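You operate a simulated robot arm through the tools that you are given. There is no shell and no other tool. Be economical: measure what you need, move in short steps, check, and stop when the job is done.

You run a simulated robot arm. Do the job below in one go: nothing can be reset, and whatever is moved stays where it is left.

JOB
Mix a test lot: green masterbatch to about 100 ml, regrind up to about 300 ml.
Fine: use the mixing beaker; jar and pot go back. Set down upright: what you pick out.

Only the result counts: the job must be done as asked and must still hold three seconds after the hand-in. Knocking over, shifting, dropping, spilling or breaking anything else fails it.

ROBOT AND FRAMES
A 6-joint arm with a two-finger parallel gripper, fixed in place. Base frame: the origin is at the foot of the arm, x ahead of it, y to its left, z up; the work surface is at about z = 0.8. Lengths are in m, angles in degrees, forces in N, time in s.
With the tool pointing down near the work surface it reaches from about 0.36 to 0.82 m from the base axis. Its first joint turns from -166.0 to 166.0 degrees. Payload 3.91 kg.
The tool frame sits at the grasp point between the pads (the TCP): z along the fingers, y along the line on which they close. The tips reach 0.03 m beyond it. The gripper opens to 0.11 m. The fingers are 0.02 m wide and 0.01 m thick; the gripper's body (0.048 by 0.112 m) begins 0.055 m behind the TCP.
Orientation is that of the tool frame in the base frame, as a unit quaternion [x, y, z, w]. With the fingers straight down and closing along the base's y, the tool's x points along the base's -x, its y along +y and its z along -z.

CONTROLS
- The arm moves only by the tool arm_command. Its argument "series" is a list of rows, each a list of 6 numbers: the shift along the tool's x, y, z in m, then the turn, a rotation vector about the tool's x, y, z in degrees. In form: [[x, y, z, rx, ry, rz], ...]. A call has 1 to 12 rows; each row is the pose to reach, as a shift and turn from the pose commanded when the call began, along the tool's axes at that moment. "gripper" is the opening, from 0 (shut) to 1 (fully open), set as the call begins (left out, the last holds). Each row takes 0.2 s and may step no farther than 0.05 m and 8.6 degrees from the row before; otherwise, or with a gripper value out of range, the whole call is refused. A pose out of reach is approached as far as the arm can. The call stops where the force on the tool passes 40 N (or 10 N more than at its start, if that is more) or the arm is blocked; 0.2 s more then pass. The fingers move at their own pace (about 0.045 m/s each) and stop on an object; they squeeze with about 33 N. The grip force told is the motor's: it shows also when the fingers shut on nothing. Time passes only in rows, and 0.2 s behind the last, so rows that repeat a pose let the fingers close. The reply holds the time, the measured pose of the TCP, the force on the tool along the base axes, the opening and the grip force, in the units named above and with some noise, with the torque about the TCP (base axes, N m) and any sound that the robot's microphone picked up, and new pictures: "pictures" is both (left out), scene, wrist or none.
- Cameras (640 x 400 px; columns grow to the right, rows downward): "scene" is fixed at [0.4023, 0.6504, 1.5442]; the picture's right is [-1.00, -0.03, 0.00], its down [-0.03, 0.96, -0.27] and it looks along [0.01, -0.27, -0.96] (base axes); focal length 320 px, centre (320, 200). "wrist" rides on the gripper at [0.077, 0.007, -0.114] in the tool frame; the picture's right is [-0.09, 1.00, 0.00], its down [-0.80, -0.07, -0.59] and it looks along [-0.59, -0.05, 0.80] (tool axes); focal length 270 px, centre (320, 200). There is no depth. A picture from a camera that has moved, and an enlarged one, comes with that camera's place and axes in the base frame and with its lens.
- move_column(by): slides the trunk up (or, below 0, down) by that many m; the arm rides with it, the base frame stays. It gives what a move gives, with no picture.
- zoom(camera, box): a new picture of the part [left, top, right, bottom] of that camera's present view, enlarged. The clock stands still meanwhile.
- finish_job(): hands the job in; it is judged then, once.

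Work in short steps. Places have to be worked out from the pictures, the camera data and where the tool is seen: move nearer, look again, correct. Check each grasp and each placing, and mend what went wrong. You have 120 turns and 200 pictures in all, those below and enlarged ones among them. Open the gripper and draw the arm clear of the work before you hand the job in, unless the task says otherwise; then end with one line.

The tools are called by a JSON object that holds its "fn" and its "kwargs". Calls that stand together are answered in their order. arm_command: Moves the arm, as the interface text tells. Its arguments: {"type":"object","properties":{"series":{"type":"array"},"gripper":{"type":"number"},"pictures":{"type":"string","enum":["both","scene","wrist","none"]}},"required":["series"]} The other tools are called the same way: move_column (by) slides the trunk up or down; zoom (camera, box) takes an enlarged picture of a part of a camera's view; finish_job () hands the job in.

At the start:

```text
t: 0.0
eef_pos: [0.2435, 0.4465, 1.1799]
orientation: [-0.001, 1.0, 0.0, 0.0]
force: [-0.8, 0.7, 0.3]
moment: [-0.01, -0.04, 0.01]
width: 0.1099
grasp_force: 0.0
trunk travel left (down, up): [-0.55, 0.06]
```

scene: 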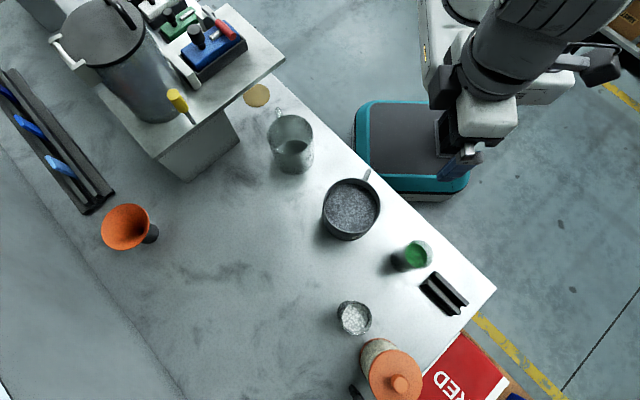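
wrist: 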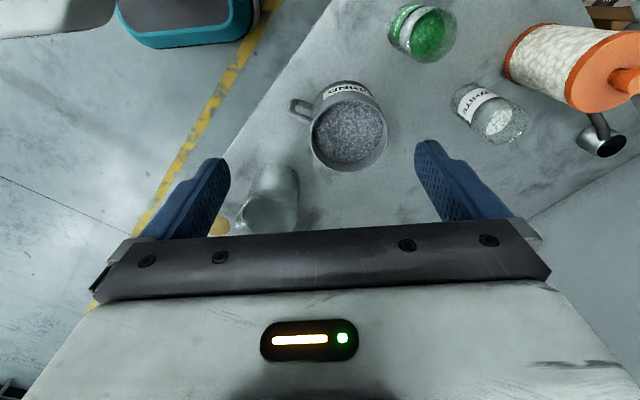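

The scene shows a beaker, a pot of regrind, a green jar and a white jar. I zoom in to read labels and marks.

{"fn": "zoom", "kwargs": {"camera": "scene", "box": [240, 80, 400, 180]}}

{"fn": "zoom", "kwargs": {"camera": "scene", "box": [310, 160, 470, 260]}}

{"fn": "zoom", "kwargs": {"camera": "wrist", "box": [220, 0, 540, 240]}}

```text
4.00 times, centred on (320, 130) of scene
camera zoom: at [0.4023, 0.6504, 1.5442], right [-1.0, -0.03, 0.0], down [-0.03, 0.96, -0.27], along [0.01, -0.27, -0.96], focal length 1280 px, centre (320, 480)
```

zoom: 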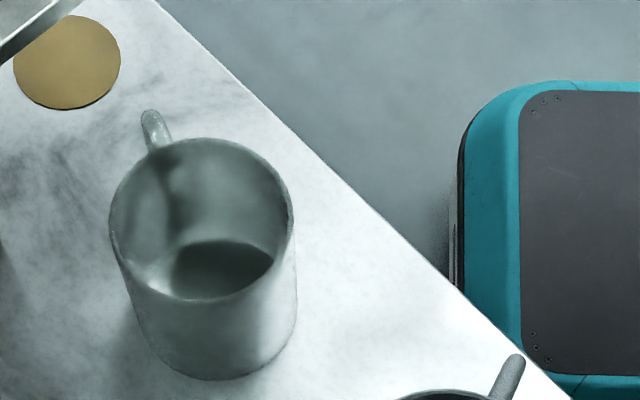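

```text
4.00 times, centred on (390, 210) of scene
camera zoom: at [0.4023, 0.6504, 1.5442], right [-1.0, -0.03, 0.0], down [-0.03, 0.96, -0.27], along [0.01, -0.27, -0.96], focal length 1280 px, centre (40, 160)
```

zoom: 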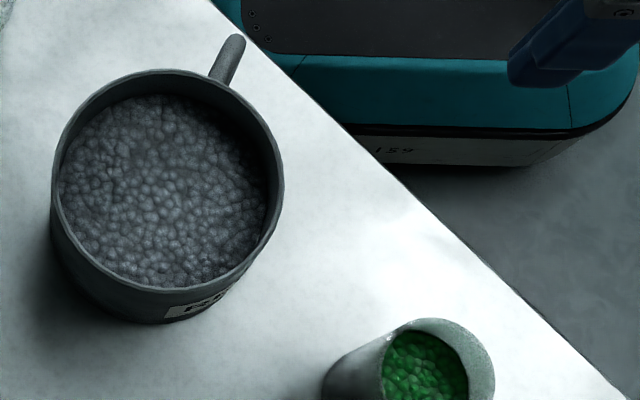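

```text
1.67 times, centred on (380, 120) of wrist
camera zoom: at [0.1662, 0.4509, 1.294], right [0.09, 1.0, 0.0], down [0.8, -0.07, 0.59], along [0.59, -0.05, -0.8], focal length 450 px, centre (220, 333)
```

zoom: 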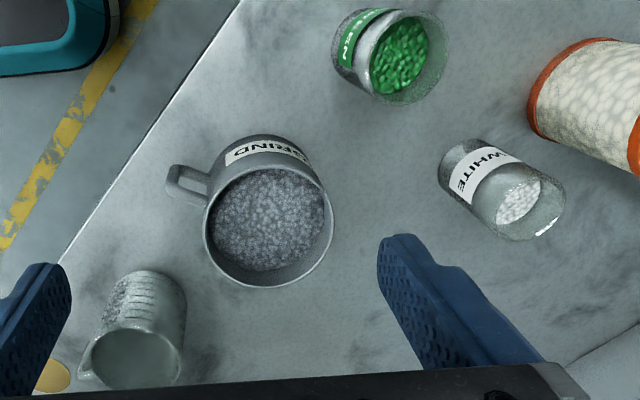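

Pot's rim is about 0.12 m across with the handle facing the base; green jar is near (0.21, 0.58). I plan horizontal grasps with the camera on top, then pour by rolling the wrist; first I turn the hand about its axis.

{"fn": "arm_command", "kwargs": {"series": [[0, 0, 0, 0, 0, 8.5], [0, 0, 0, 0, 0, 17], [0, 0, 0, 0, 0, 25.5], [0, 0, 0, 0, 0, 34], [0, 0, 0, 0, 0, 42.5], [0, 0, 0, 0, 0, 51], [0, 0, 0, 0, 0, 59.5], [0, 0, 0, 0, 0, 68], [0, 0, 0, 0, 0, 76.5], [0, 0, 0, 0, 0, 85], [0, 0, 0, 0, 0, 93.5], [0, 0, 0, 0, 0, 102]]}}

```text
t: 2.6
eef_pos: [0.2429, 0.4451, 1.1796]
orientation: [0.778, 0.628, 0.0, 0.0]
force: [-0.1, 0.3, 0.9]
moment: [-0.03, 0.0, 0.0]
width: 0.1098
grasp_force: 0.1
trunk travel left (down, up): [-0.55, 0.06]
camera wrist: at [0.2659, 0.5181, 1.2941], right [0.96, -0.29, 0.0], down [-0.24, -0.77, 0.59], along [-0.18, -0.57, -0.8], focal length 270 px, centre (320, 200)
```

scene: 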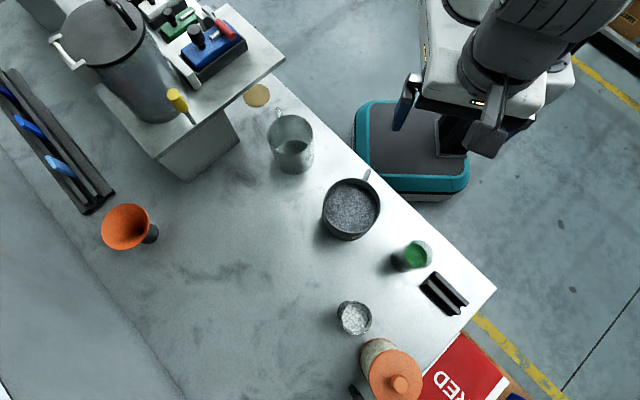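
wrist: 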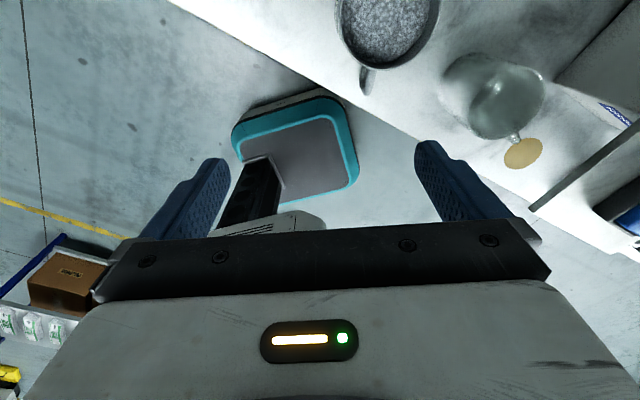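

Rotation is fine (tool x now at azimuth about 78°). Now pitch the fingers up toward horizontal while easing outward.

{"fn": "arm_command", "kwargs": {"series": [[0.01, 0, 0, 0, 8.5, 0], [0.02, 0, 0, 0, 17, 0], [0.03, 0, 0, 0, 25.5, 0], [0.04, 0, 0, 0, 34, 0], [0.05, 0, 0, 0, 42.5, 0], [0.06, 0, 0, 0, 51, 0], [0.06, 0, 0, 0, 59.5, 0], [0.06, 0, 0, 0, 68, 0], [0.06, 0, 0, 0, 76.5, 0], [0.06, 0, 0, 0, 85, 0], [0.06, 0, 0, 0, 90, 0]]}}

```text
t: 5.0
eef_pos: [0.2569, 0.5034, 1.1788]
orientation: [0.549, 0.446, 0.549, -0.445]
force: [-0.3, 0.3, 0.3]
moment: [-0.01, -0.01, -0.01]
width: 0.11
grasp_force: 0.0
out of reach, approached as far as the arm can: row 7
trunk travel left (down, up): [-0.55, 0.06]
camera wrist: at [0.2385, 0.3893, 1.2562], right [0.97, -0.21, -0.09], down [-0.19, -0.57, -0.8], along [0.12, 0.8, -0.59], focal length 270 px, centre (320, 200)
```

scene: 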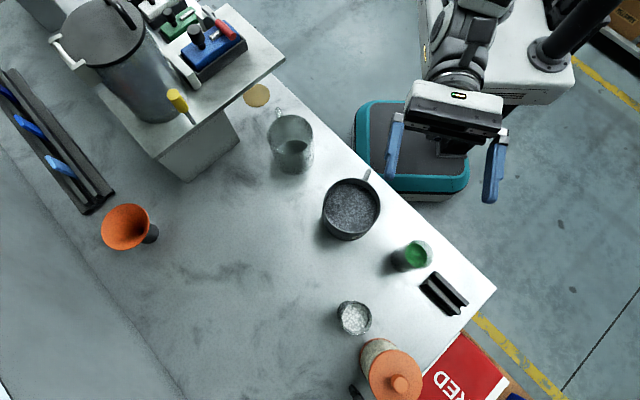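
wrist: 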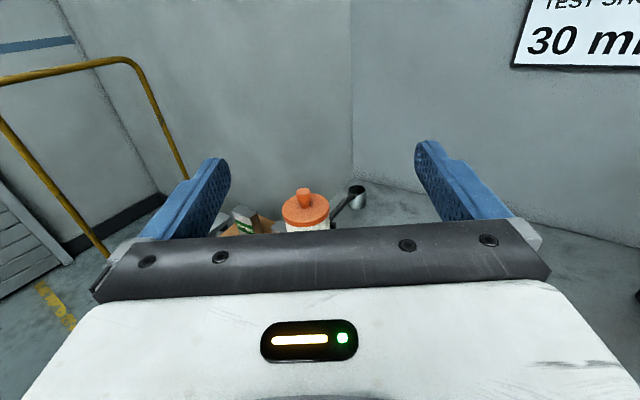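

Horizontal pose reached with camera on top. Lower the trunk and zoom to locate the green jar precisely.

{"fn": "move_column", "kwargs": {"by": -0.14}}

{"fn": "zoom", "kwargs": {"camera": "scene", "box": [380, 225, 476, 285]}}

{"fn": "zoom", "kwargs": {"camera": "wrist", "box": [160, 100, 480, 300]}}

```text
t: 6.7
eef_pos: [0.2556, 0.5035, 1.0396]
orientation: [0.549, 0.446, 0.549, -0.446]
force: [-0.6, 0.6, -0.8]
moment: [0.02, 0.02, -0.01]
width: 0.1099
grasp_force: 0.0
trunk travel left (down, up): [-0.41, 0.2]
```

```text
6.67 times, centred on (428, 255) of scene
camera zoom: at [0.4023, 0.6504, 1.5442], right [-1.0, -0.03, 0.0], down [-0.03, 0.96, -0.27], along [0.01, -0.27, -0.96], focal length 2133 px, centre (-400, -167)
```

zoom: 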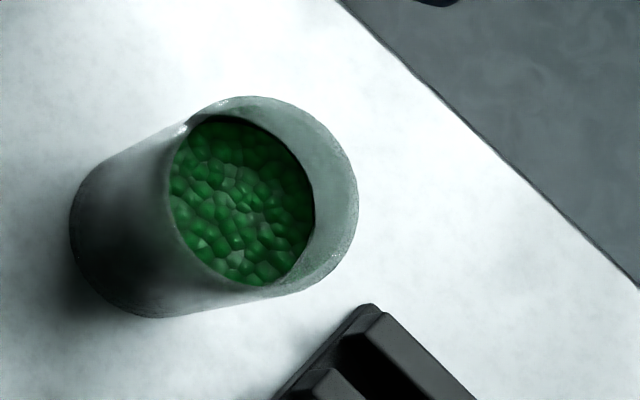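

```text
2.00 times, centred on (320, 200) of wrist
camera zoom: at [0.2383, 0.3892, 1.1166], right [0.97, -0.21, -0.09], down [-0.19, -0.57, -0.8], along [0.12, 0.8, -0.59], focal length 541 px, centre (320, 200)
```

zoom: 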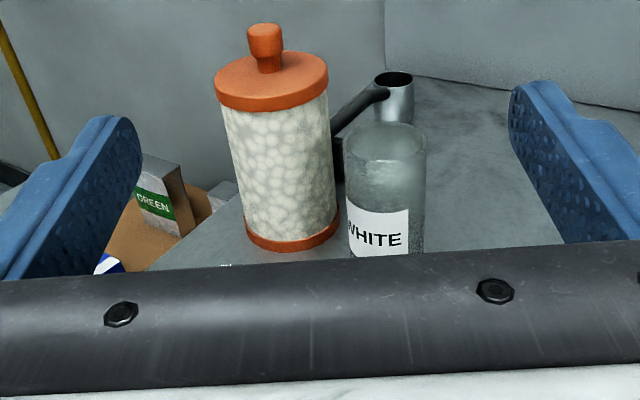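

Jar centre estimated at (0.212, 0.577), rim at z≈0.915, diameter ≈0.057. Move the horizontal hand above it to straddle it.

{"fn": "arm_command", "kwargs": {"series": [[0, -0.03, 0.03, 0, 0, 0], [0, -0.058, 0.063, 0, 0, 0], [-0.03, -0.058, 0.063, 0, 0, 0], [-0.06, -0.058, 0.063, 0, 0, 0]]}}

{"fn": "zoom", "kwargs": {"camera": "scene", "box": [340, 165, 500, 265]}}

```text
t: 7.7
eef_pos: [0.2598, 0.5616, 0.9845]
orientation: [0.541, 0.458, 0.539, -0.456]
force: [0.0, -0.2, 0.3]
moment: [0.0, 0.01, -0.02]
width: 0.1101
grasp_force: 0.1
out of reach, approached as far as the arm can: row 1, 2, 3, 4
trunk travel left (down, up): [-0.41, 0.2]
camera wrist: at [0.247, 0.4464, 1.0617], right [0.98, -0.17, -0.09], down [-0.17, -0.58, -0.8], along [0.08, 0.8, -0.6], focal length 270 px, centre (320, 200)
```

scene: 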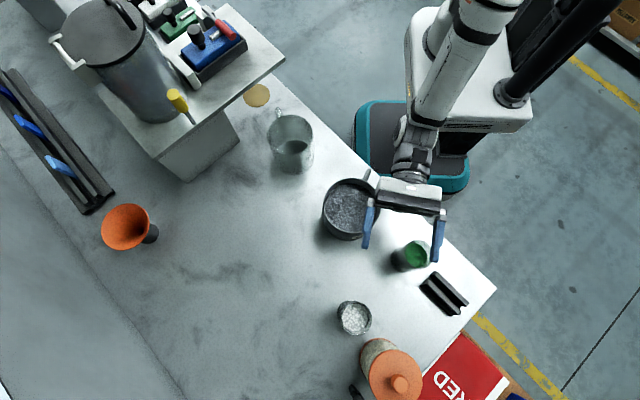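
wrist: 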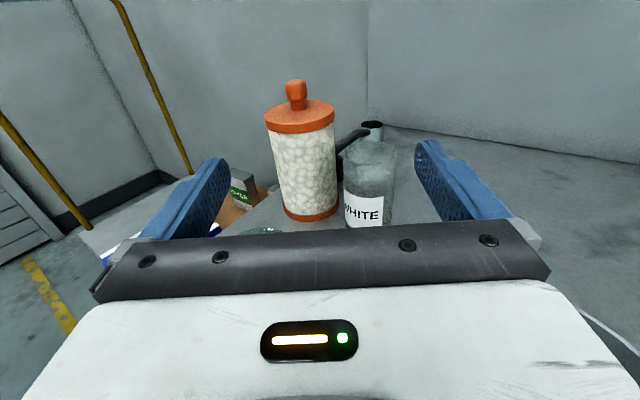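

```text
4.00 times, centred on (420, 215) of scene
camera zoom: at [0.4023, 0.6504, 1.5442], right [-1.0, -0.03, 0.0], down [-0.03, 0.96, -0.27], along [0.01, -0.27, -0.96], focal length 1280 px, centre (-80, 140)
```

zoom: 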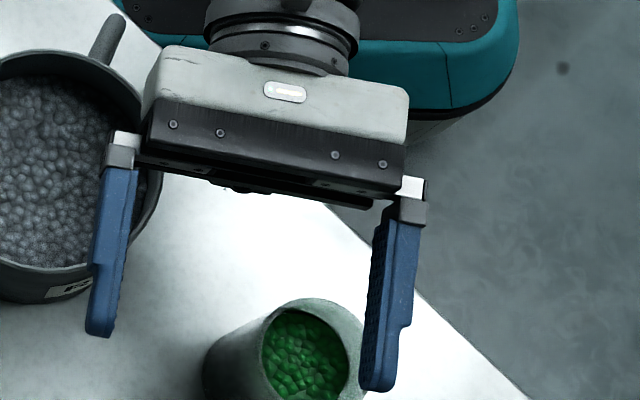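

The arm stopped short in x (0.26 vs 0.212), with slight yaw. I test whether yaw plus a lateral shift gets reachable.

{"fn": "arm_command", "kwargs": {"series": [[0, -0.02, 0, 0, 0, 0], [0, -0.04, 0, 0, 0, 0]], "pictures": "none"}}

```text
t: 8.3
eef_pos: [0.2604, 0.5606, 0.9854]
orientation: [0.541, 0.458, 0.539, -0.456]
force: [-0.9, 0.3, -0.2]
moment: [0.03, 0.01, -0.02]
width: 0.1099
grasp_force: 0.0
out of reach, approached as far as the arm can: row 1, 2
trunk travel left (down, up): [-0.41, 0.2]
```

{"fn": "arm_command", "kwargs": {"series": [[0, 0, 0, 8, 0, 0], [0, 0, 0, 15, 0, 0], [0, -0.02, 0, 15, 0, 0], [0, -0.04, 0, 15, 0, 0]], "pictures": "scene"}}

```text
t: 9.3
eef_pos: [0.2214, 0.5687, 0.9855]
orientation: [0.486, 0.514, 0.486, -0.513]
force: [0.2, -1.3, -0.1]
moment: [-0.01, -0.01, -0.02]
width: 0.1101
grasp_force: 0.2
trunk travel left (down, up): [-0.41, 0.2]
```

scene: 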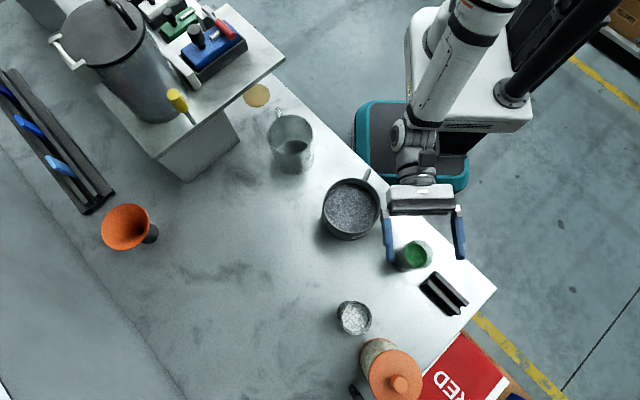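

Yawing to 93° made it reachable. Before grasping, I raise and test which roll directions are available for pouring.

{"fn": "arm_command", "kwargs": {"series": [[0.03, 0, 0, 0, 0, 0], [0.06, 0, 0, 0, 0, 0], [0.06, 0, 0, 0, 0, 8.5], [0.06, 0, 0, 0, 0, 17], [0.06, 0, 0, 0, 0, 25.5], [0.06, 0, 0, 0, 0, 34], [0.06, 0, 0, 0, 0, 42.5], [0.06, 0, 0, 0, 0, 51], [0.06, 0, 0, 0, 0, 59.5]], "pictures": "none"}}

```text
t: 11.3
eef_pos: [0.2217, 0.5676, 1.0452]
orientation: [-0.677, -0.204, -0.167, 0.687]
force: [-0.1, 0.3, 0.7]
moment: [0.01, -0.02, -0.01]
width: 0.11
grasp_force: 0.1
trunk travel left (down, up): [-0.41, 0.2]
```

{"fn": "arm_command", "kwargs": {"series": [[0, 0, 0, 0, 0, 8.5], [0, 0, 0, 0, 0, 17], [0, 0, 0, 0, 0, 25.5], [0, 0, 0, 0, 0, 34], [0, 0, 0, 0, 0, 42.5], [0, 0, 0, 0, 0, 51], [0, 0, 0, 0, 0, 59.5], [0, 0, 0, 0, 0, 68], [0, 0, 0, 0, 0, 76.5]], "pictures": "none"}}

```text
t: 13.3
eef_pos: [0.2201, 0.5673, 1.0437]
orientation: [0.657, -0.26, -0.295, -0.643]
force: [-0.7, 1.2, 0.4]
moment: [-0.03, 0.02, -0.01]
width: 0.1099
grasp_force: 0.0
trunk travel left (down, up): [-0.41, 0.2]
```

Positive roll works to 136°. Roll back upright.

{"fn": "arm_command", "kwargs": {"series": [[0, 0, 0, 0, 0, -8.5], [0, 0, 0, 0, 0, -17], [0, 0, 0, 0, 0, -25.5], [0, 0, 0, 0, 0, -34], [0, 0, 0, 0, 0, -42.5], [0, 0, 0, 0, 0, -51], [0, 0, 0, 0, 0, -59.5], [0, 0, 0, 0, 0, -68], [0, 0, 0, 0, 0, -76.5], [0, 0, 0, 0, 0, -85], [0, 0, 0, 0, 0, -93.5], [0, 0, 0, 0, 0, -102]], "pictures": "none"}}

{"fn": "arm_command", "kwargs": {"series": [[0, 0, 0, 0, 0, -8.5], [0, 0, 0, 0, 0, -17], [0, 0, 0, 0, 0, -25.5], [0, 0, 0, 0, 0, -34]], "pictures": "none"}}

```text
t: 15.9
eef_pos: [0.221, 0.5683, 1.0447]
orientation: [-0.614, -0.35, -0.316, 0.633]
force: [0.1, -0.8, 0.5]
moment: [-0.02, 0.01, 0.02]
width: 0.11
grasp_force: 0.1
trunk travel left (down, up): [-0.41, 0.2]
```

```text
t: 16.9
eef_pos: [0.2211, 0.5683, 1.0459]
orientation: [0.485, 0.515, 0.487, -0.513]
force: [0.0, -0.7, 0.4]
moment: [-0.02, 0.0, -0.02]
width: 0.1101
grasp_force: 0.1
trunk travel left (down, up): [-0.41, 0.2]
```

Now align to the jar and descend, fingers straddling it, to z≈0.90.

{"fn": "arm_command", "kwargs": {"series": [[-0.03, -0.0085, 0.0095, 0, 0, 0], [-0.07, -0.0085, 0.0095, 0, 0, 0], [-0.11, -0.0085, 0.0095, 0, 0, 0], [-0.145, -0.0085, 0.0095, 0, 0, 0]]}}

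{"fn": "zoom", "kwargs": {"camera": "scene", "box": [360, 180, 488, 260]}}

```text
t: 17.9
eef_pos: [0.2135, 0.5771, 0.8999]
orientation: [-0.487, -0.513, -0.487, 0.513]
force: [-0.2, 1.4, 0.8]
moment: [0.01, -0.03, 0.02]
width: 0.1102
grasp_force: 0.0
trunk travel left (down, up): [-0.41, 0.2]
camera wrist: at [0.2258, 0.4624, 0.9769], right [0.99, 0.05, -0.09], down [-0.04, -0.6, -0.8], along [-0.09, 0.8, -0.59], focal length 270 px, centre (320, 200)
```

scene: 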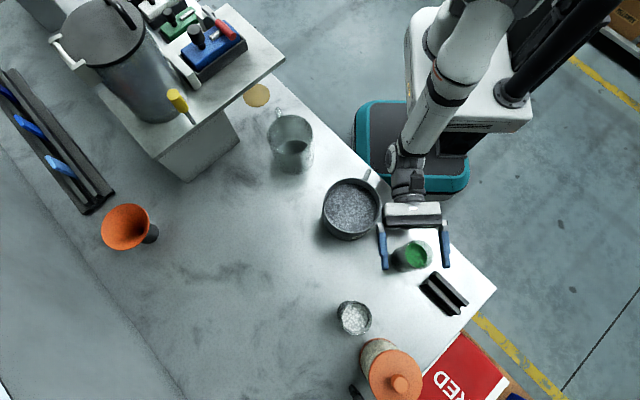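
wrist: 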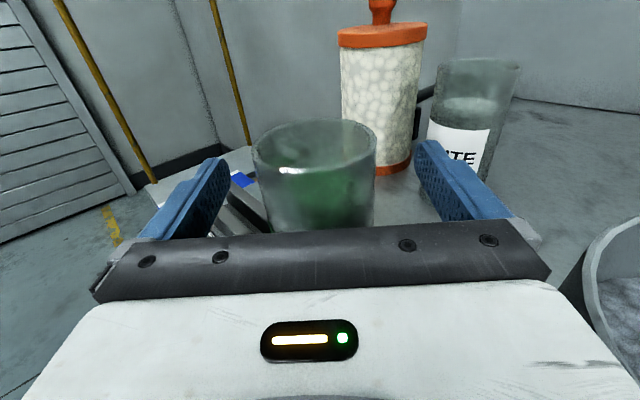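

```text
5.00 times, centred on (424, 220) of scene
camera zoom: at [0.4023, 0.6504, 1.5442], right [-1.0, -0.03, 0.0], down [-0.03, 0.96, -0.27], along [0.01, -0.27, -0.96], focal length 1600 px, centre (-200, 100)
```

zoom: 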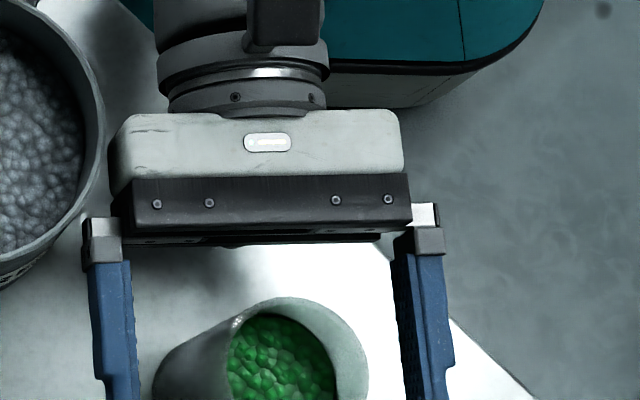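

Jar is centred, but the hand's right edge is only ~7 mm from the pot; I yaw 7° clockwise to gain clearance before descending.

{"fn": "arm_command", "kwargs": {"series": [[0, 0, 0, -3.5, 0, 0], [0, 0, 0, -7, 0, 0]], "pictures": "none"}}

```text
t: 18.5
eef_pos: [0.2122, 0.578, 0.8998]
orientation: [0.517, 0.483, 0.517, -0.482]
force: [0.5, -0.2, 0.3]
moment: [0.0, 0.01, 0.01]
width: 0.1101
grasp_force: 0.1
trunk travel left (down, up): [-0.41, 0.2]
```

Yaw accepted. Descend to z≈0.862.

{"fn": "arm_command", "kwargs": {"series": [[-0.02, 0, 0, 0, 0, 0], [-0.038, 0, 0, 0, 0, 0]]}}

{"fn": "zoom", "kwargs": {"camera": "scene", "box": [360, 180, 488, 260]}}

```text
t: 19.1
eef_pos: [0.2126, 0.5782, 0.8619]
orientation: [0.517, 0.482, 0.517, -0.482]
force: [-0.7, -0.5, -0.1]
moment: [0.0, 0.0, -0.04]
width: 0.1097
grasp_force: 0.0
trunk travel left (down, up): [-0.41, 0.2]
camera wrist: at [0.2106, 0.4618, 0.9389], right [0.99, -0.07, -0.09], down [-0.11, -0.59, -0.8], along [0.0, 0.81, -0.59], focal length 270 px, centre (320, 200)
```

scene: 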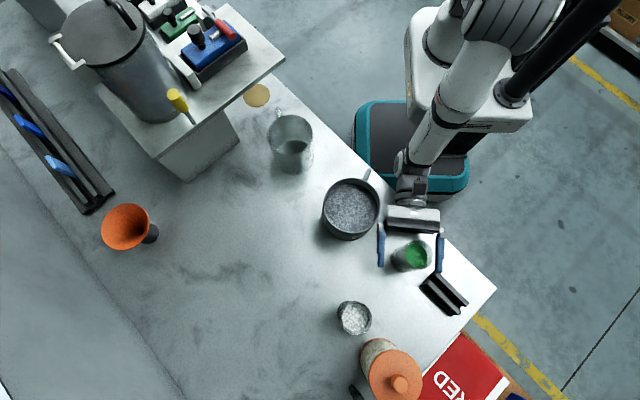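
wrist: 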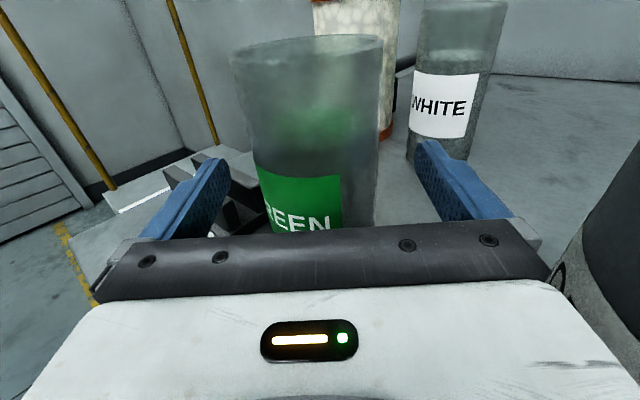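

```text
5.00 times, centred on (424, 220) of scene
camera zoom: at [0.4023, 0.6504, 1.5442], right [-1.0, -0.03, 0.0], down [-0.03, 0.96, -0.27], along [0.01, -0.27, -0.96], focal length 1600 px, centre (-200, 100)
```

zoom: 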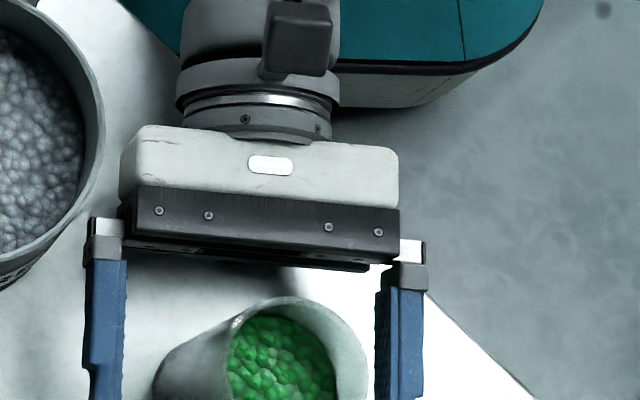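

Well placed. Close on the jar.

{"fn": "arm_command", "kwargs": {"series": [[0, 0, 0, 0, 0, 0], [0, 0, 0, 0, 0, 0], [0, 0, 0, 0, 0, 0], [0, 0, 0, 0, 0, 0], [0, 0, 0, 0, 0, 0], [0, 0, 0, 0, 0, 0]], "gripper": 0, "pictures": "wrist"}}

```text
t: 20.5
eef_pos: [0.2121, 0.5775, 0.8606]
orientation: [0.517, 0.482, 0.517, -0.483]
force: [1.3, 0.5, 0.2]
moment: [-0.01, 0.04, 0.0]
width: 0.0553
grasp_force: 33.1
trunk travel left (down, up): [-0.41, 0.2]
camera wrist: at [0.2105, 0.4616, 0.9389], right [0.99, -0.07, -0.09], down [-0.11, -0.59, -0.8], along [0.0, 0.81, -0.59], focal length 270 px, centre (320, 200)
```

wrist: 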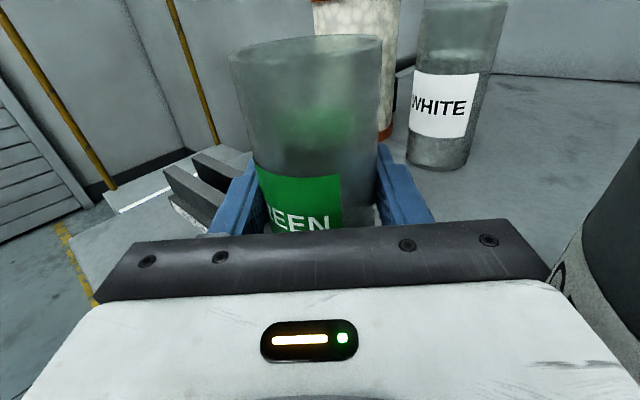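

Jar gripped at 0.055 m. Lift it 0.18 m straight up and weigh it by the force.

{"fn": "arm_command", "kwargs": {"series": [[0.02, 0, 0, 0, 0, 0], [0.06, 0, 0, 0, 0, 0], [0.1, 0, 0, 0, 0, 0], [0.14, 0, 0, 0, 0, 0], [0.18, 0, 0, 0, 0, 0], [0.18, 0, 0, 0, 0, 0]]}}

```text
t: 21.9
eef_pos: [0.2117, 0.5769, 1.0417]
orientation: [0.517, 0.482, 0.517, -0.482]
force: [0.4, -0.7, -1.3]
moment: [0.0, -0.03, 0.01]
width: 0.055
grasp_force: 33.2
trunk travel left (down, up): [-0.41, 0.2]
camera wrist: at [0.2111, 0.4621, 1.1189], right [0.99, -0.07, -0.09], down [-0.11, -0.59, -0.8], along [0.0, 0.81, -0.59], focal length 270 px, centre (320, 200)
```

scene: 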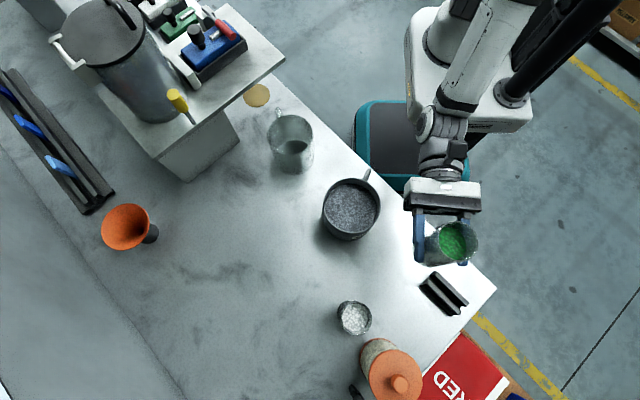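
wrist: 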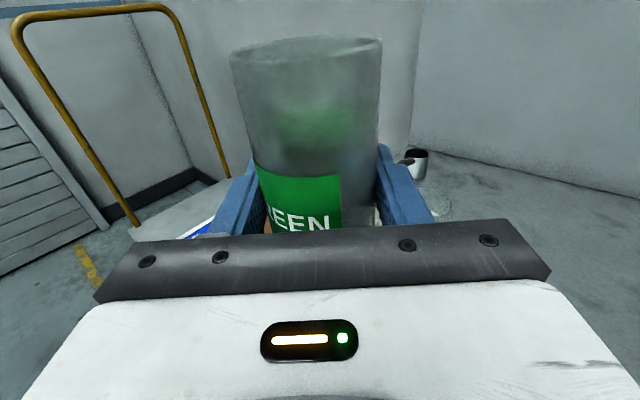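

Lift worked (weight about 1–1.5 N). Carry the jar over toward the left of the beaker, yawing gradually.

{"fn": "arm_command", "kwargs": {"series": [[0.005, 0.0233, -0.0236, -2.5, 0, 0], [0.01, 0.0466, -0.0472, -5, 0, 0], [0.015, 0.07, -0.0708, -7.5, 0, 0], [0.02, 0.0933, -0.0945, -10, 0, 0], [0.025, 0.1166, -0.118, -12.5, 0, 0], [0.03, 0.14, -0.1417, -15, 0, 0], [0.035, 0.1633, -0.1654, -17.5, 0, 0], [0.04, 0.1866, -0.189, -20, 0, 0]]}}

```text
t: 23.7
eef_pos: [0.3846, 0.3768, 1.0827]
orientation: [0.593, 0.385, 0.593, -0.385]
force: [0.6, 0.3, -1.7]
moment: [0.0, 0.0, -0.02]
width: 0.0552
grasp_force: 33.1
trunk travel left (down, up): [-0.41, 0.2]
camera wrist: at [0.3449, 0.2677, 1.159], right [0.91, -0.4, -0.09], down [-0.31, -0.51, -0.8], along [0.28, 0.76, -0.59], focal length 270 px, centre (320, 200)
```

scene: 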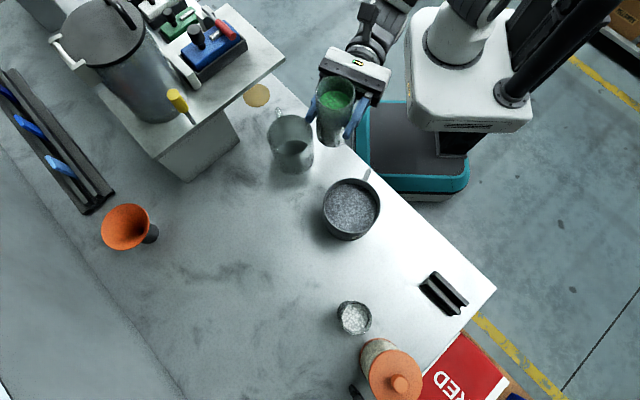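
wrist: 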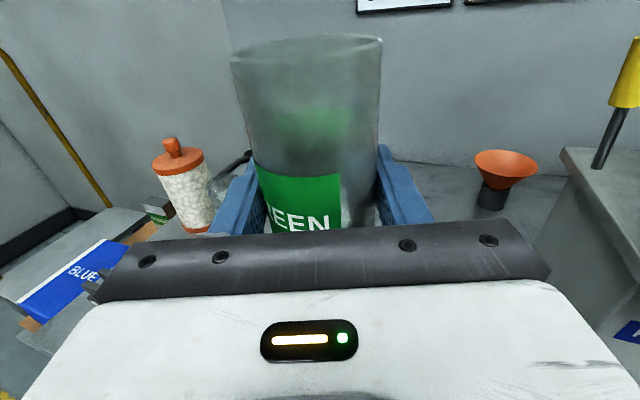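

Jar is left of the beaker. Roll to 60° (not yet pouring) while closing in, staying above the rim.

{"fn": "arm_command", "kwargs": {"series": [[0, 0.005, -0.001, 0, 0, 8.5], [0, 0.01, -0.002, 0, 0, 17], [-0.01, 0.015, -0.003, 0, 0, 25.5], [-0.02, 0.02, -0.004, 0, 0, 34], [-0.03, 0.02, -0.005, 0, 0, 42.5], [-0.04, 0.02, -0.005, 0, 0, 51], [-0.05, 0.02, -0.005, 0, 0, 57]]}}

{"fn": "zoom", "kwargs": {"camera": "scene", "box": [230, 60, 390, 180]}}

```text
t: 25.3
eef_pos: [0.4021, 0.3626, 1.0321]
orientation: [0.705, 0.054, 0.336, -0.622]
force: [0.1, 0.4, -1.4]
moment: [-0.01, -0.01, 0.05]
width: 0.0551
grasp_force: 33.1
trunk travel left (down, up): [-0.41, 0.2]
camera wrist: at [0.4172, 0.2298, 1.0677], right [0.43, -0.19, -0.88], down [-0.89, -0.25, -0.37], along [-0.15, 0.95, -0.28], focal length 270 px, centre (320, 200)
```

scene: 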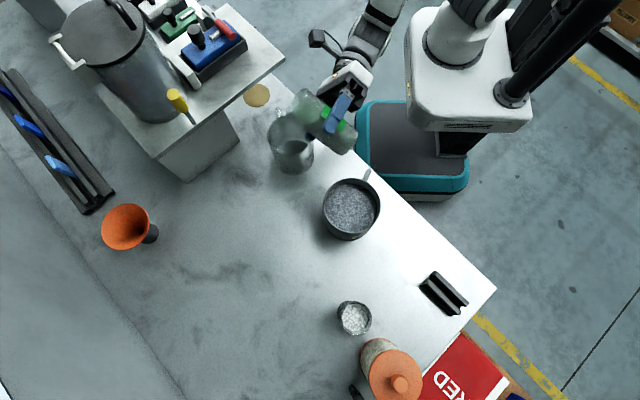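
wrist: 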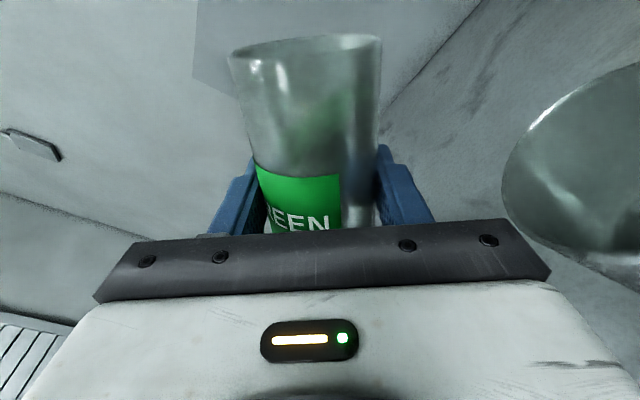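

```text
3.33 times, centred on (310, 120) of scene
camera zoom: at [0.4023, 0.6504, 1.5442], right [-1.0, -0.03, 0.0], down [-0.03, 0.96, -0.27], along [0.01, -0.27, -0.96], focal length 1066 px, centre (353, 467)
```

zoom: 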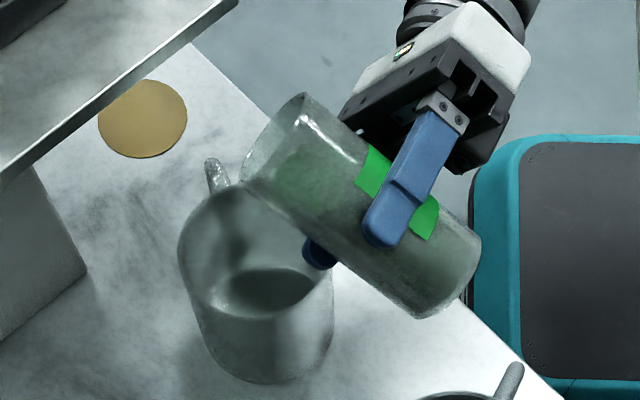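

Computed lip position lies over the beaker's left part. Lower to ~2–3 cm over the rim, shift 16 mm right, then roll to ~75°.

{"fn": "arm_command", "kwargs": {"series": [[-0.005, 0.022, 0, 0, 0, 0], [-0.0095, 0.0439, 0, 0, 0, 0], [-0.0095, 0.0439, 0, 0, 0, 6], [-0.0095, 0.0439, 0, 0, 0, 12], [-0.0095, 0.0439, 0, 0, 0, 18]]}}

{"fn": "zoom", "kwargs": {"camera": "scene", "box": [230, 60, 390, 180]}}

```text
t: 26.5
eef_pos: [0.4166, 0.3569, 0.9896]
orientation: [0.705, -0.057, 0.235, -0.667]
force: [-0.3, 0.2, -2.6]
moment: [-0.01, 0.0, -0.01]
width: 0.0552
grasp_force: 33.2
trunk travel left (down, up): [-0.41, 0.2]
camera wrist: at [0.4393, 0.2206, 1.0028], right [0.16, -0.07, -0.99], down [-0.97, -0.22, -0.14], along [-0.21, 0.97, -0.1], focal length 270 px, centre (320, 200)
```

scene: 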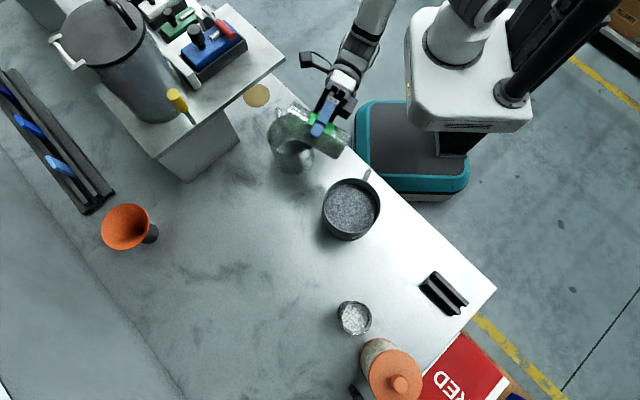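
wrist: 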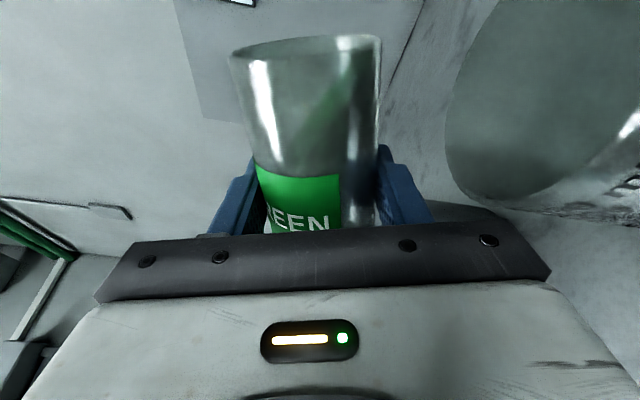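

```text
3.33 times, centred on (310, 120) of scene
camera zoom: at [0.4023, 0.6504, 1.5442], right [-1.0, -0.03, 0.0], down [-0.03, 0.96, -0.27], along [0.01, -0.27, -0.96], focal length 1066 px, centre (353, 467)
```

zoom: 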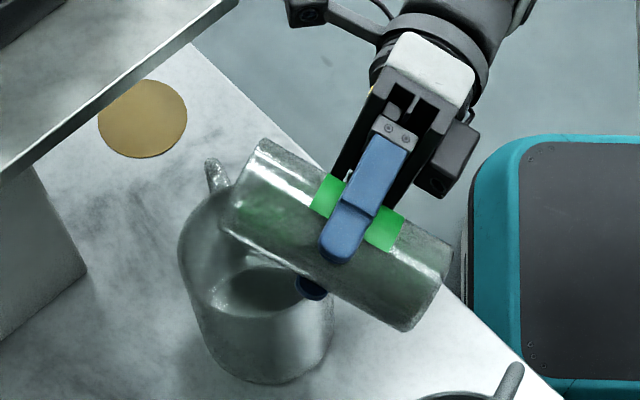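

No flow yet; lip sits over the beaker centre. Roll further in small steps to ~87°, then look.

{"fn": "arm_command", "kwargs": {"series": [[0, 0, 0, 0, 0, 4], [0, 0, 0, 0, 0, 8], [0, 0, 0, 0, 0, 12]], "pictures": "none"}}

{"fn": "zoom", "kwargs": {"camera": "scene", "box": [260, 80, 360, 180]}}

```text
t: 27.3
eef_pos: [0.4154, 0.3575, 0.9892]
orientation: [0.695, -0.13, 0.164, -0.688]
force: [0.3, -0.4, -2.0]
moment: [0.01, 0.01, 0.02]
width: 0.055
grasp_force: 33.1
trunk travel left (down, up): [-0.41, 0.2]
```

```text
4.00 times, centred on (310, 130) of scene
camera zoom: at [0.4023, 0.6504, 1.5442], right [-1.0, -0.03, 0.0], down [-0.03, 0.96, -0.27], along [0.01, -0.27, -0.96], focal length 1280 px, centre (360, 480)
```

zoom: 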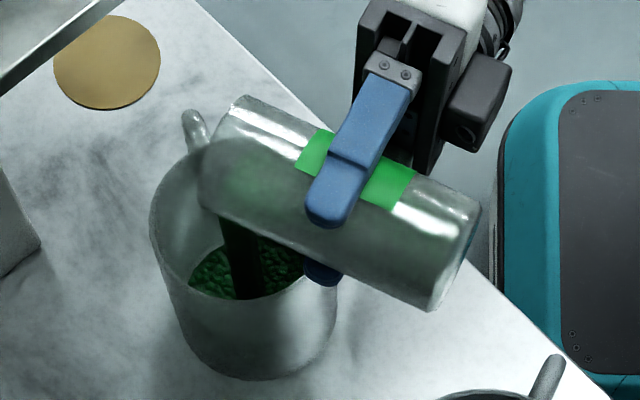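

Green is flowing. Roll back at once to stop, and check the level.

{"fn": "arm_command", "kwargs": {"series": [[0, 0, 0, 0, 0, -8], [0, 0, 0, 0, 0, -16], [0, 0, 0, 0, 0, -20]], "pictures": "wrist"}}

{"fn": "zoom", "kwargs": {"camera": "scene", "box": [260, 80, 360, 180]}}

{"fn": "zoom", "kwargs": {"camera": "wrist", "box": [400, 60, 640, 240]}}

```text
t: 28.1
eef_pos: [0.4164, 0.3575, 0.9893]
orientation: [0.707, -0.005, 0.282, -0.649]
force: [-0.2, 0.6, -1.3]
moment: [0.02, 0.0, 0.0]
width: 0.0554
grasp_force: 33.2
trunk travel left (down, up): [-0.41, 0.2]
camera wrist: at [0.4367, 0.2215, 1.014], right [0.28, -0.13, -0.95], down [-0.94, -0.23, -0.25], along [-0.19, 0.96, -0.18], focal length 270 px, centre (320, 200)
```

wrist: 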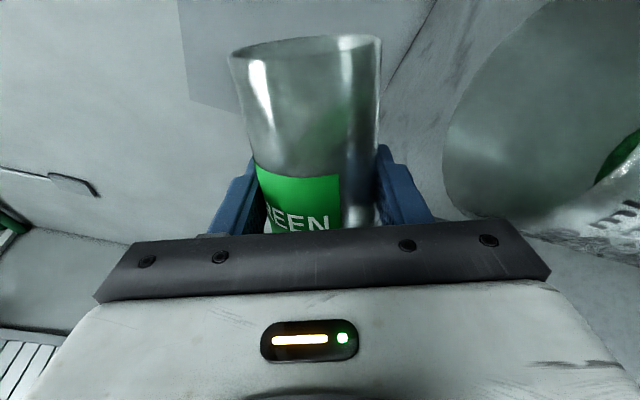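

```text
4.00 times, centred on (310, 130) of scene
camera zoom: at [0.4023, 0.6504, 1.5442], right [-1.0, -0.03, 0.0], down [-0.03, 0.96, -0.27], along [0.01, -0.27, -0.96], focal length 1280 px, centre (360, 480)
```

zoom: 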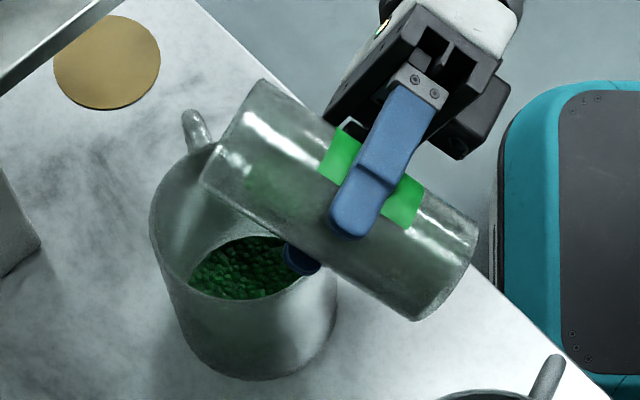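

```text
2.22 times, centred on (520, 150) of wrist
camera zoom: at [0.4367, 0.2215, 1.014], right [0.28, -0.13, -0.95], down [-0.94, -0.23, -0.25], along [-0.19, 0.96, -0.18], focal length 601 px, centre (-124, 311)
```

zoom: 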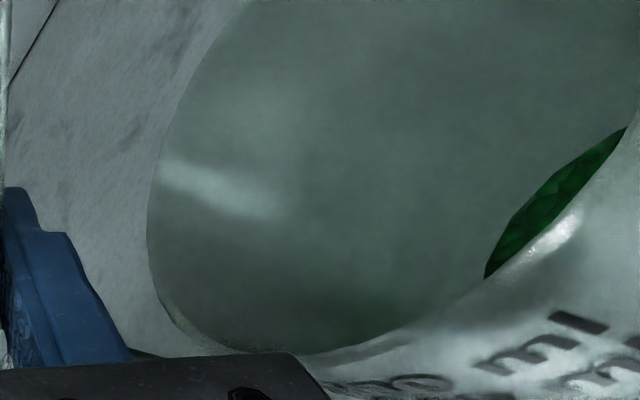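

I need the graduation marks. First raise and roll the jar upright.

{"fn": "arm_command", "kwargs": {"series": [[0.01, -0.023, 0, 0, 0, -8], [0.0195, -0.046, 0, 0, 0, -16], [0.0195, -0.046, 0, 0, 0, -24.5], [0.0195, -0.046, 0, 0, 0, -33], [0.0195, -0.046, 0, 0, 0, -41.5], [0.0195, -0.046, 0, 0, 0, -50], [0.0195, -0.046, 0, 0, 0, -58.5], [0.0195, -0.046, 0, 0, 0, -67]], "pictures": "scene"}}

{"fn": "zoom", "kwargs": {"camera": "scene", "box": [230, 80, 390, 180]}}

```text
t: 29.9
eef_pos: [0.4163, 0.3578, 1.0385]
orientation: [0.592, 0.386, 0.593, -0.384]
force: [0.6, -0.7, -1.7]
moment: [0.0, -0.01, 0.02]
width: 0.0549
grasp_force: 33.0
trunk travel left (down, up): [-0.41, 0.2]
```

scene: 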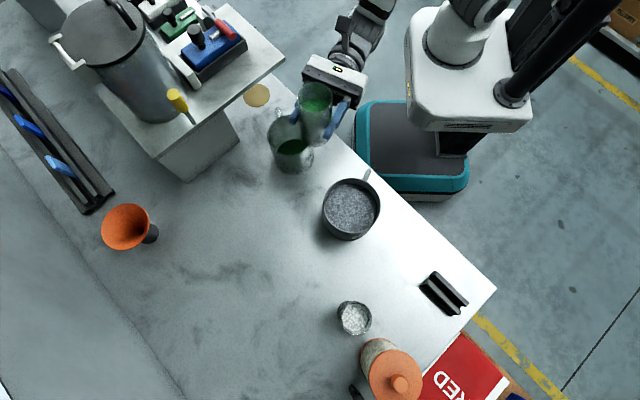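

```text
4.00 times, centred on (310, 130) of scene
camera zoom: at [0.4023, 0.6504, 1.5442], right [-1.0, -0.03, 0.0], down [-0.03, 0.96, -0.27], along [0.01, -0.27, -0.96], focal length 1280 px, centre (360, 480)
```

zoom: 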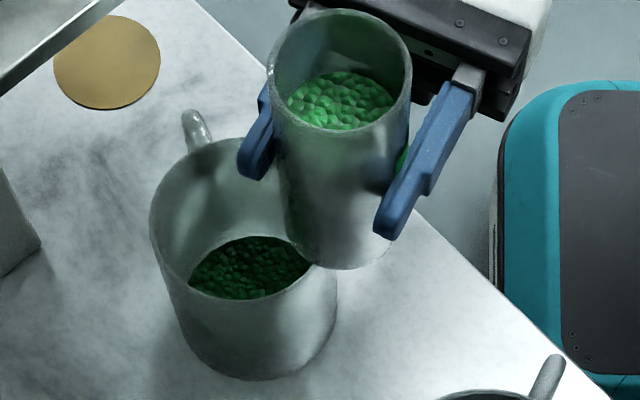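

Now carry the jar back toward the base so the wrist camera can see the graduated side of the beaker.

{"fn": "arm_command", "kwargs": {"series": [[0, -0.035, -0.02, 0, 0, 0], [0, -0.07, -0.04, 0, 0, 0], [0, -0.105, -0.06, 0, 0, 0], [-0.03, -0.14, -0.08, 0, 0, 0], [-0.06, -0.156, -0.094, 0, 0, 0]], "pictures": "wrist"}}

```text
refused: row 4 steps farther than a row can; nothing moved
```

{"fn": "arm_command", "kwargs": {"series": [[0, -0.035, -0.02, 0, 0, 0], [0, -0.07, -0.04, 0, 0, 0], [0, -0.105, -0.06, 0, 0, 0], [-0.02, -0.14, -0.08, 0, 0, 0], [-0.06, -0.156, -0.094, 0, 0, 0]], "pictures": "wrist"}}

```text
t: 31.1
eef_pos: [0.3279, 0.4226, 0.9713]
orientation: [0.589, 0.392, 0.588, -0.392]
force: [1.8, 1.7, 0.8]
moment: [0.01, -0.08, 0.04]
width: 0.0553
grasp_force: 33.1
out of reach, approached as far as the arm can: row 1, 2, 3, 4, 5
trunk travel left (down, up): [-0.41, 0.2]
camera wrist: at [0.289, 0.3132, 1.0489], right [0.92, -0.39, -0.09], down [-0.3, -0.52, -0.8], along [0.26, 0.76, -0.59], focal length 270 px, centre (320, 200)
```

wrist: 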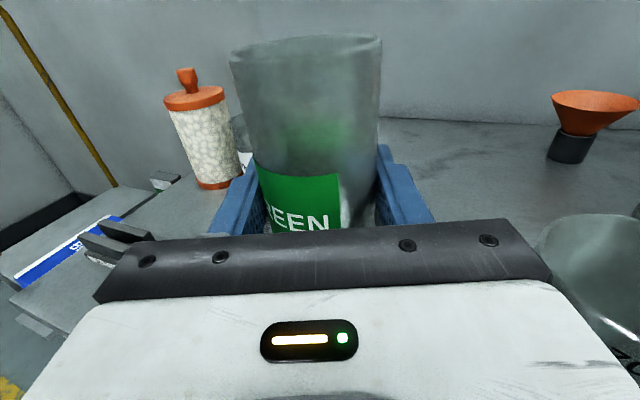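

The arm can't retract that far here, and the jar is low over the pot, so I raise first and return to the pour position. From jar levels I estimate only ~15 ml has been poured.

{"fn": "arm_command", "kwargs": {"series": [[0.035, 0, 0, 0, 0, 0], [0.07, 0, 0, 0, 0, 0], [0.07, 0.035, -0.0085, 0, 0, 0], [0.07, 0.07, -0.017, 0, 0, 0], [0.07, 0.1066, -0.0256, 0, 0, 0]], "pictures": "scene"}}

{"fn": "zoom", "kwargs": {"camera": "scene", "box": [250, 100, 330, 150]}}

```text
t: 32.3
eef_pos: [0.4108, 0.3508, 1.0445]
orientation: [0.593, 0.386, 0.593, -0.385]
force: [1.1, -0.1, -0.9]
moment: [-0.05, -0.01, -0.03]
width: 0.0551
grasp_force: 33.2
out of reach, approached as far as the arm can: row 1
trunk travel left (down, up): [-0.41, 0.2]
```

scene: 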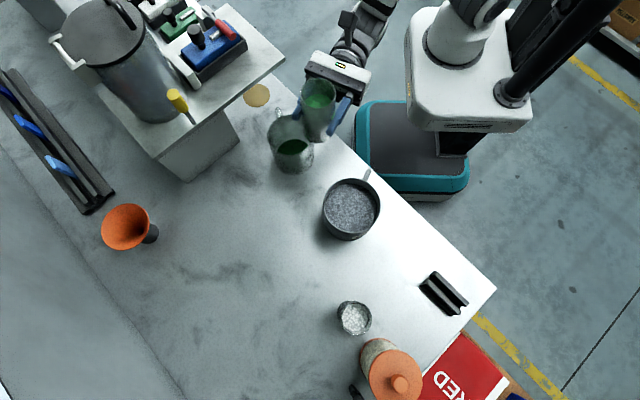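

```text
8.00 times, centred on (290, 125) of scene
camera zoom: at [0.4023, 0.6504, 1.5442], right [-1.0, -0.03, 0.0], down [-0.03, 0.96, -0.27], along [0.01, -0.27, -0.96], focal length 2559 px, centre (560, 800)
```

zoom: 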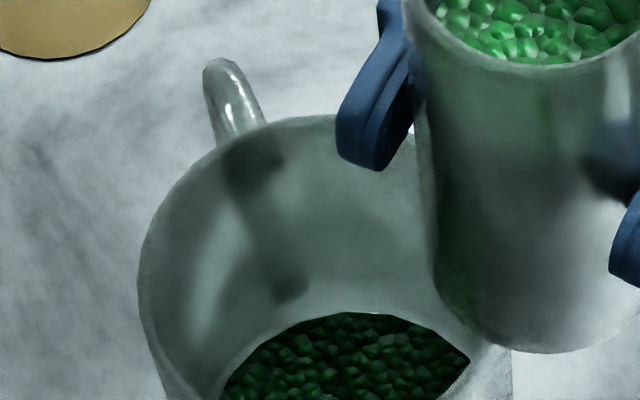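

Beaker level computes to roughly z≈0.809 (about 20–30 ml). Roll again to 67° here, then lower.

{"fn": "arm_command", "kwargs": {"series": [[0, 0.001, 0.004, 0, 0, 8.4], [0, 0.002, 0.0085, 0, 0, 16.8], [0, 0.002, 0.0085, 0, 0, 25.2], [0, 0.002, 0.0085, 0, 0, 33.6], [0, 0.002, 0.0085, 0, 0, 42], [-0.01, 0.002, 0.0085, 0, 0, 50.4], [-0.03, 0.002, 0.0085, 0, 0, 58.8], [-0.053, 0.002, 0.0085, 0, 0, 67]], "pictures": "none"}}

```text
t: 34.1
eef_pos: [0.4163, 0.3582, 0.9912]
orientation: [0.707, -0.007, 0.281, -0.649]
force: [-0.2, 0.5, -1.7]
moment: [0.03, -0.04, 0.01]
width: 0.0551
grasp_force: 33.2
trunk travel left (down, up): [-0.41, 0.2]
```

Pour a second portion: roll to ~89°, hold briefly, roll back.

{"fn": "arm_command", "kwargs": {"series": [[0, 0, 0, 0, 0, 8], [0, 0, 0, 0, 0, 16], [0, 0, 0, 0, 0, 22], [0, 0, 0, 0, 0, 22], [0, 0, 0, 0, 0, 22], [0, 0, 0, 0, 0, 14], [0, 0, 0, 0, 0, 6], [0, 0, 0, 0, 0, 0]], "pictures": "none"}}

{"fn": "zoom", "kwargs": {"camera": "scene", "box": [250, 100, 330, 150]}}

```text
t: 35.9
eef_pos: [0.4168, 0.3591, 0.9917]
orientation: [0.707, -0.005, 0.282, -0.648]
force: [-0.3, 0.1, -1.4]
moment: [-0.01, -0.03, 0.0]
width: 0.0551
grasp_force: 33.2
trunk travel left (down, up): [-0.41, 0.2]
```

```text
8.00 times, centred on (290, 125) of scene
camera zoom: at [0.4023, 0.6504, 1.5442], right [-1.0, -0.03, 0.0], down [-0.03, 0.96, -0.27], along [0.01, -0.27, -0.96], focal length 2559 px, centre (560, 800)
```

zoom: 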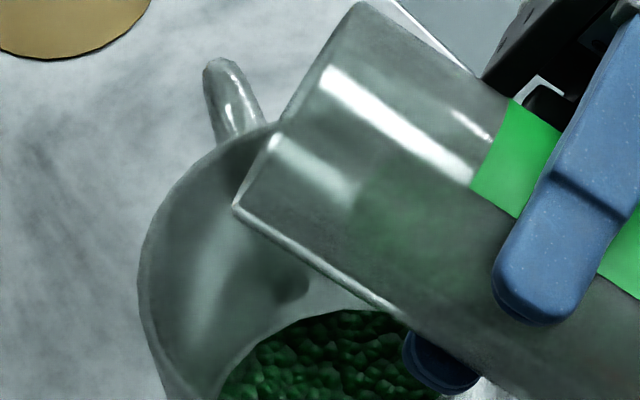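

Only a small rise (edge row 313→310). Pour more: roll to ~99° with a short hold.

{"fn": "arm_command", "kwargs": {"series": [[0, 0, 0, 0, 0, 8.5], [0, 0, 0, 0, 0, 17], [0, 0, 0, 0, 0, 25.5], [0, 0, 0, 0, 0, 32], [0, 0, 0, 0, 0, 32], [0, 0, 0, 0, 0, 24], [0, 0, 0, 0, 0, 16], [0, 0, 0, 0, 0, 8], [0, 0, 0, 0, 0, 0]], "pictures": "none"}}

{"fn": "zoom", "kwargs": {"camera": "scene", "box": [250, 100, 330, 150]}}

```text
t: 37.9
eef_pos: [0.4165, 0.3588, 0.9911]
orientation: [0.707, -0.005, 0.283, -0.648]
force: [-0.2, -0.4, -1.4]
moment: [0.0, 0.02, 0.0]
width: 0.055
grasp_force: 33.0
trunk travel left (down, up): [-0.41, 0.2]
```

```text
8.00 times, centred on (290, 125) of scene
camera zoom: at [0.4023, 0.6504, 1.5442], right [-1.0, -0.03, 0.0], down [-0.03, 0.96, -0.27], along [0.01, -0.27, -0.96], focal length 2559 px, centre (560, 800)
```

zoom: 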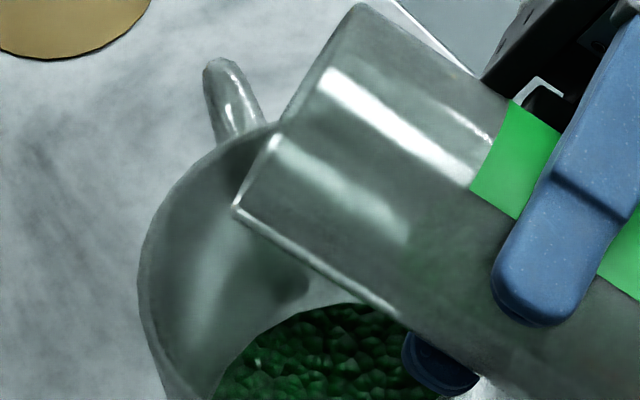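

Edge now at row ~302 (≈60 ml by my estimate; 100 ml ≈ row 292). Another portion, a bit less than the whole remaining need.

{"fn": "arm_command", "kwargs": {"series": [[0, 0, 0, 0, 0, 8.5], [0, 0, 0, 0, 0, 17], [0, 0, 0, 0, 0, 25.5], [0, 0, 0, 0, 0, 33], [0, 0, 0, 0, 0, 33], [0, 0, 0, 0, 0, 24.5], [0, 0, 0, 0, 0, 16], [0, 0, 0, 0, 0, 8], [0, 0, 0, 0, 0, 0]], "pictures": "none"}}

{"fn": "zoom", "kwargs": {"camera": "scene", "box": [250, 100, 330, 150]}}

```text
t: 39.9
eef_pos: [0.4162, 0.358, 0.9905]
orientation: [0.707, -0.005, 0.281, -0.648]
force: [-0.1, 0.2, -0.1]
moment: [-0.01, -0.03, -0.02]
width: 0.055
grasp_force: 33.0
trunk travel left (down, up): [-0.41, 0.2]
```

```text
8.00 times, centred on (290, 125) of scene
camera zoom: at [0.4023, 0.6504, 1.5442], right [-1.0, -0.03, 0.0], down [-0.03, 0.96, -0.27], along [0.01, -0.27, -0.96], focal length 2559 px, centre (560, 800)
```

zoom: 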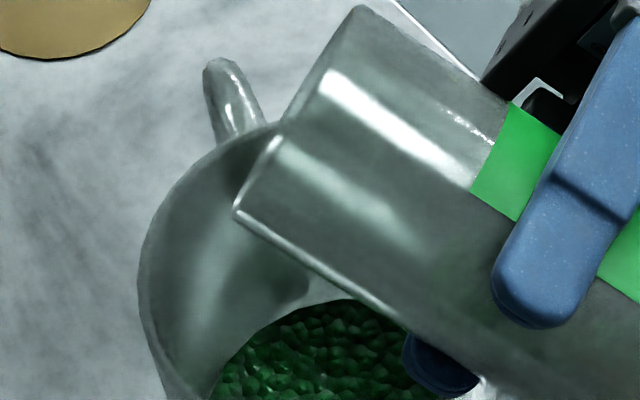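

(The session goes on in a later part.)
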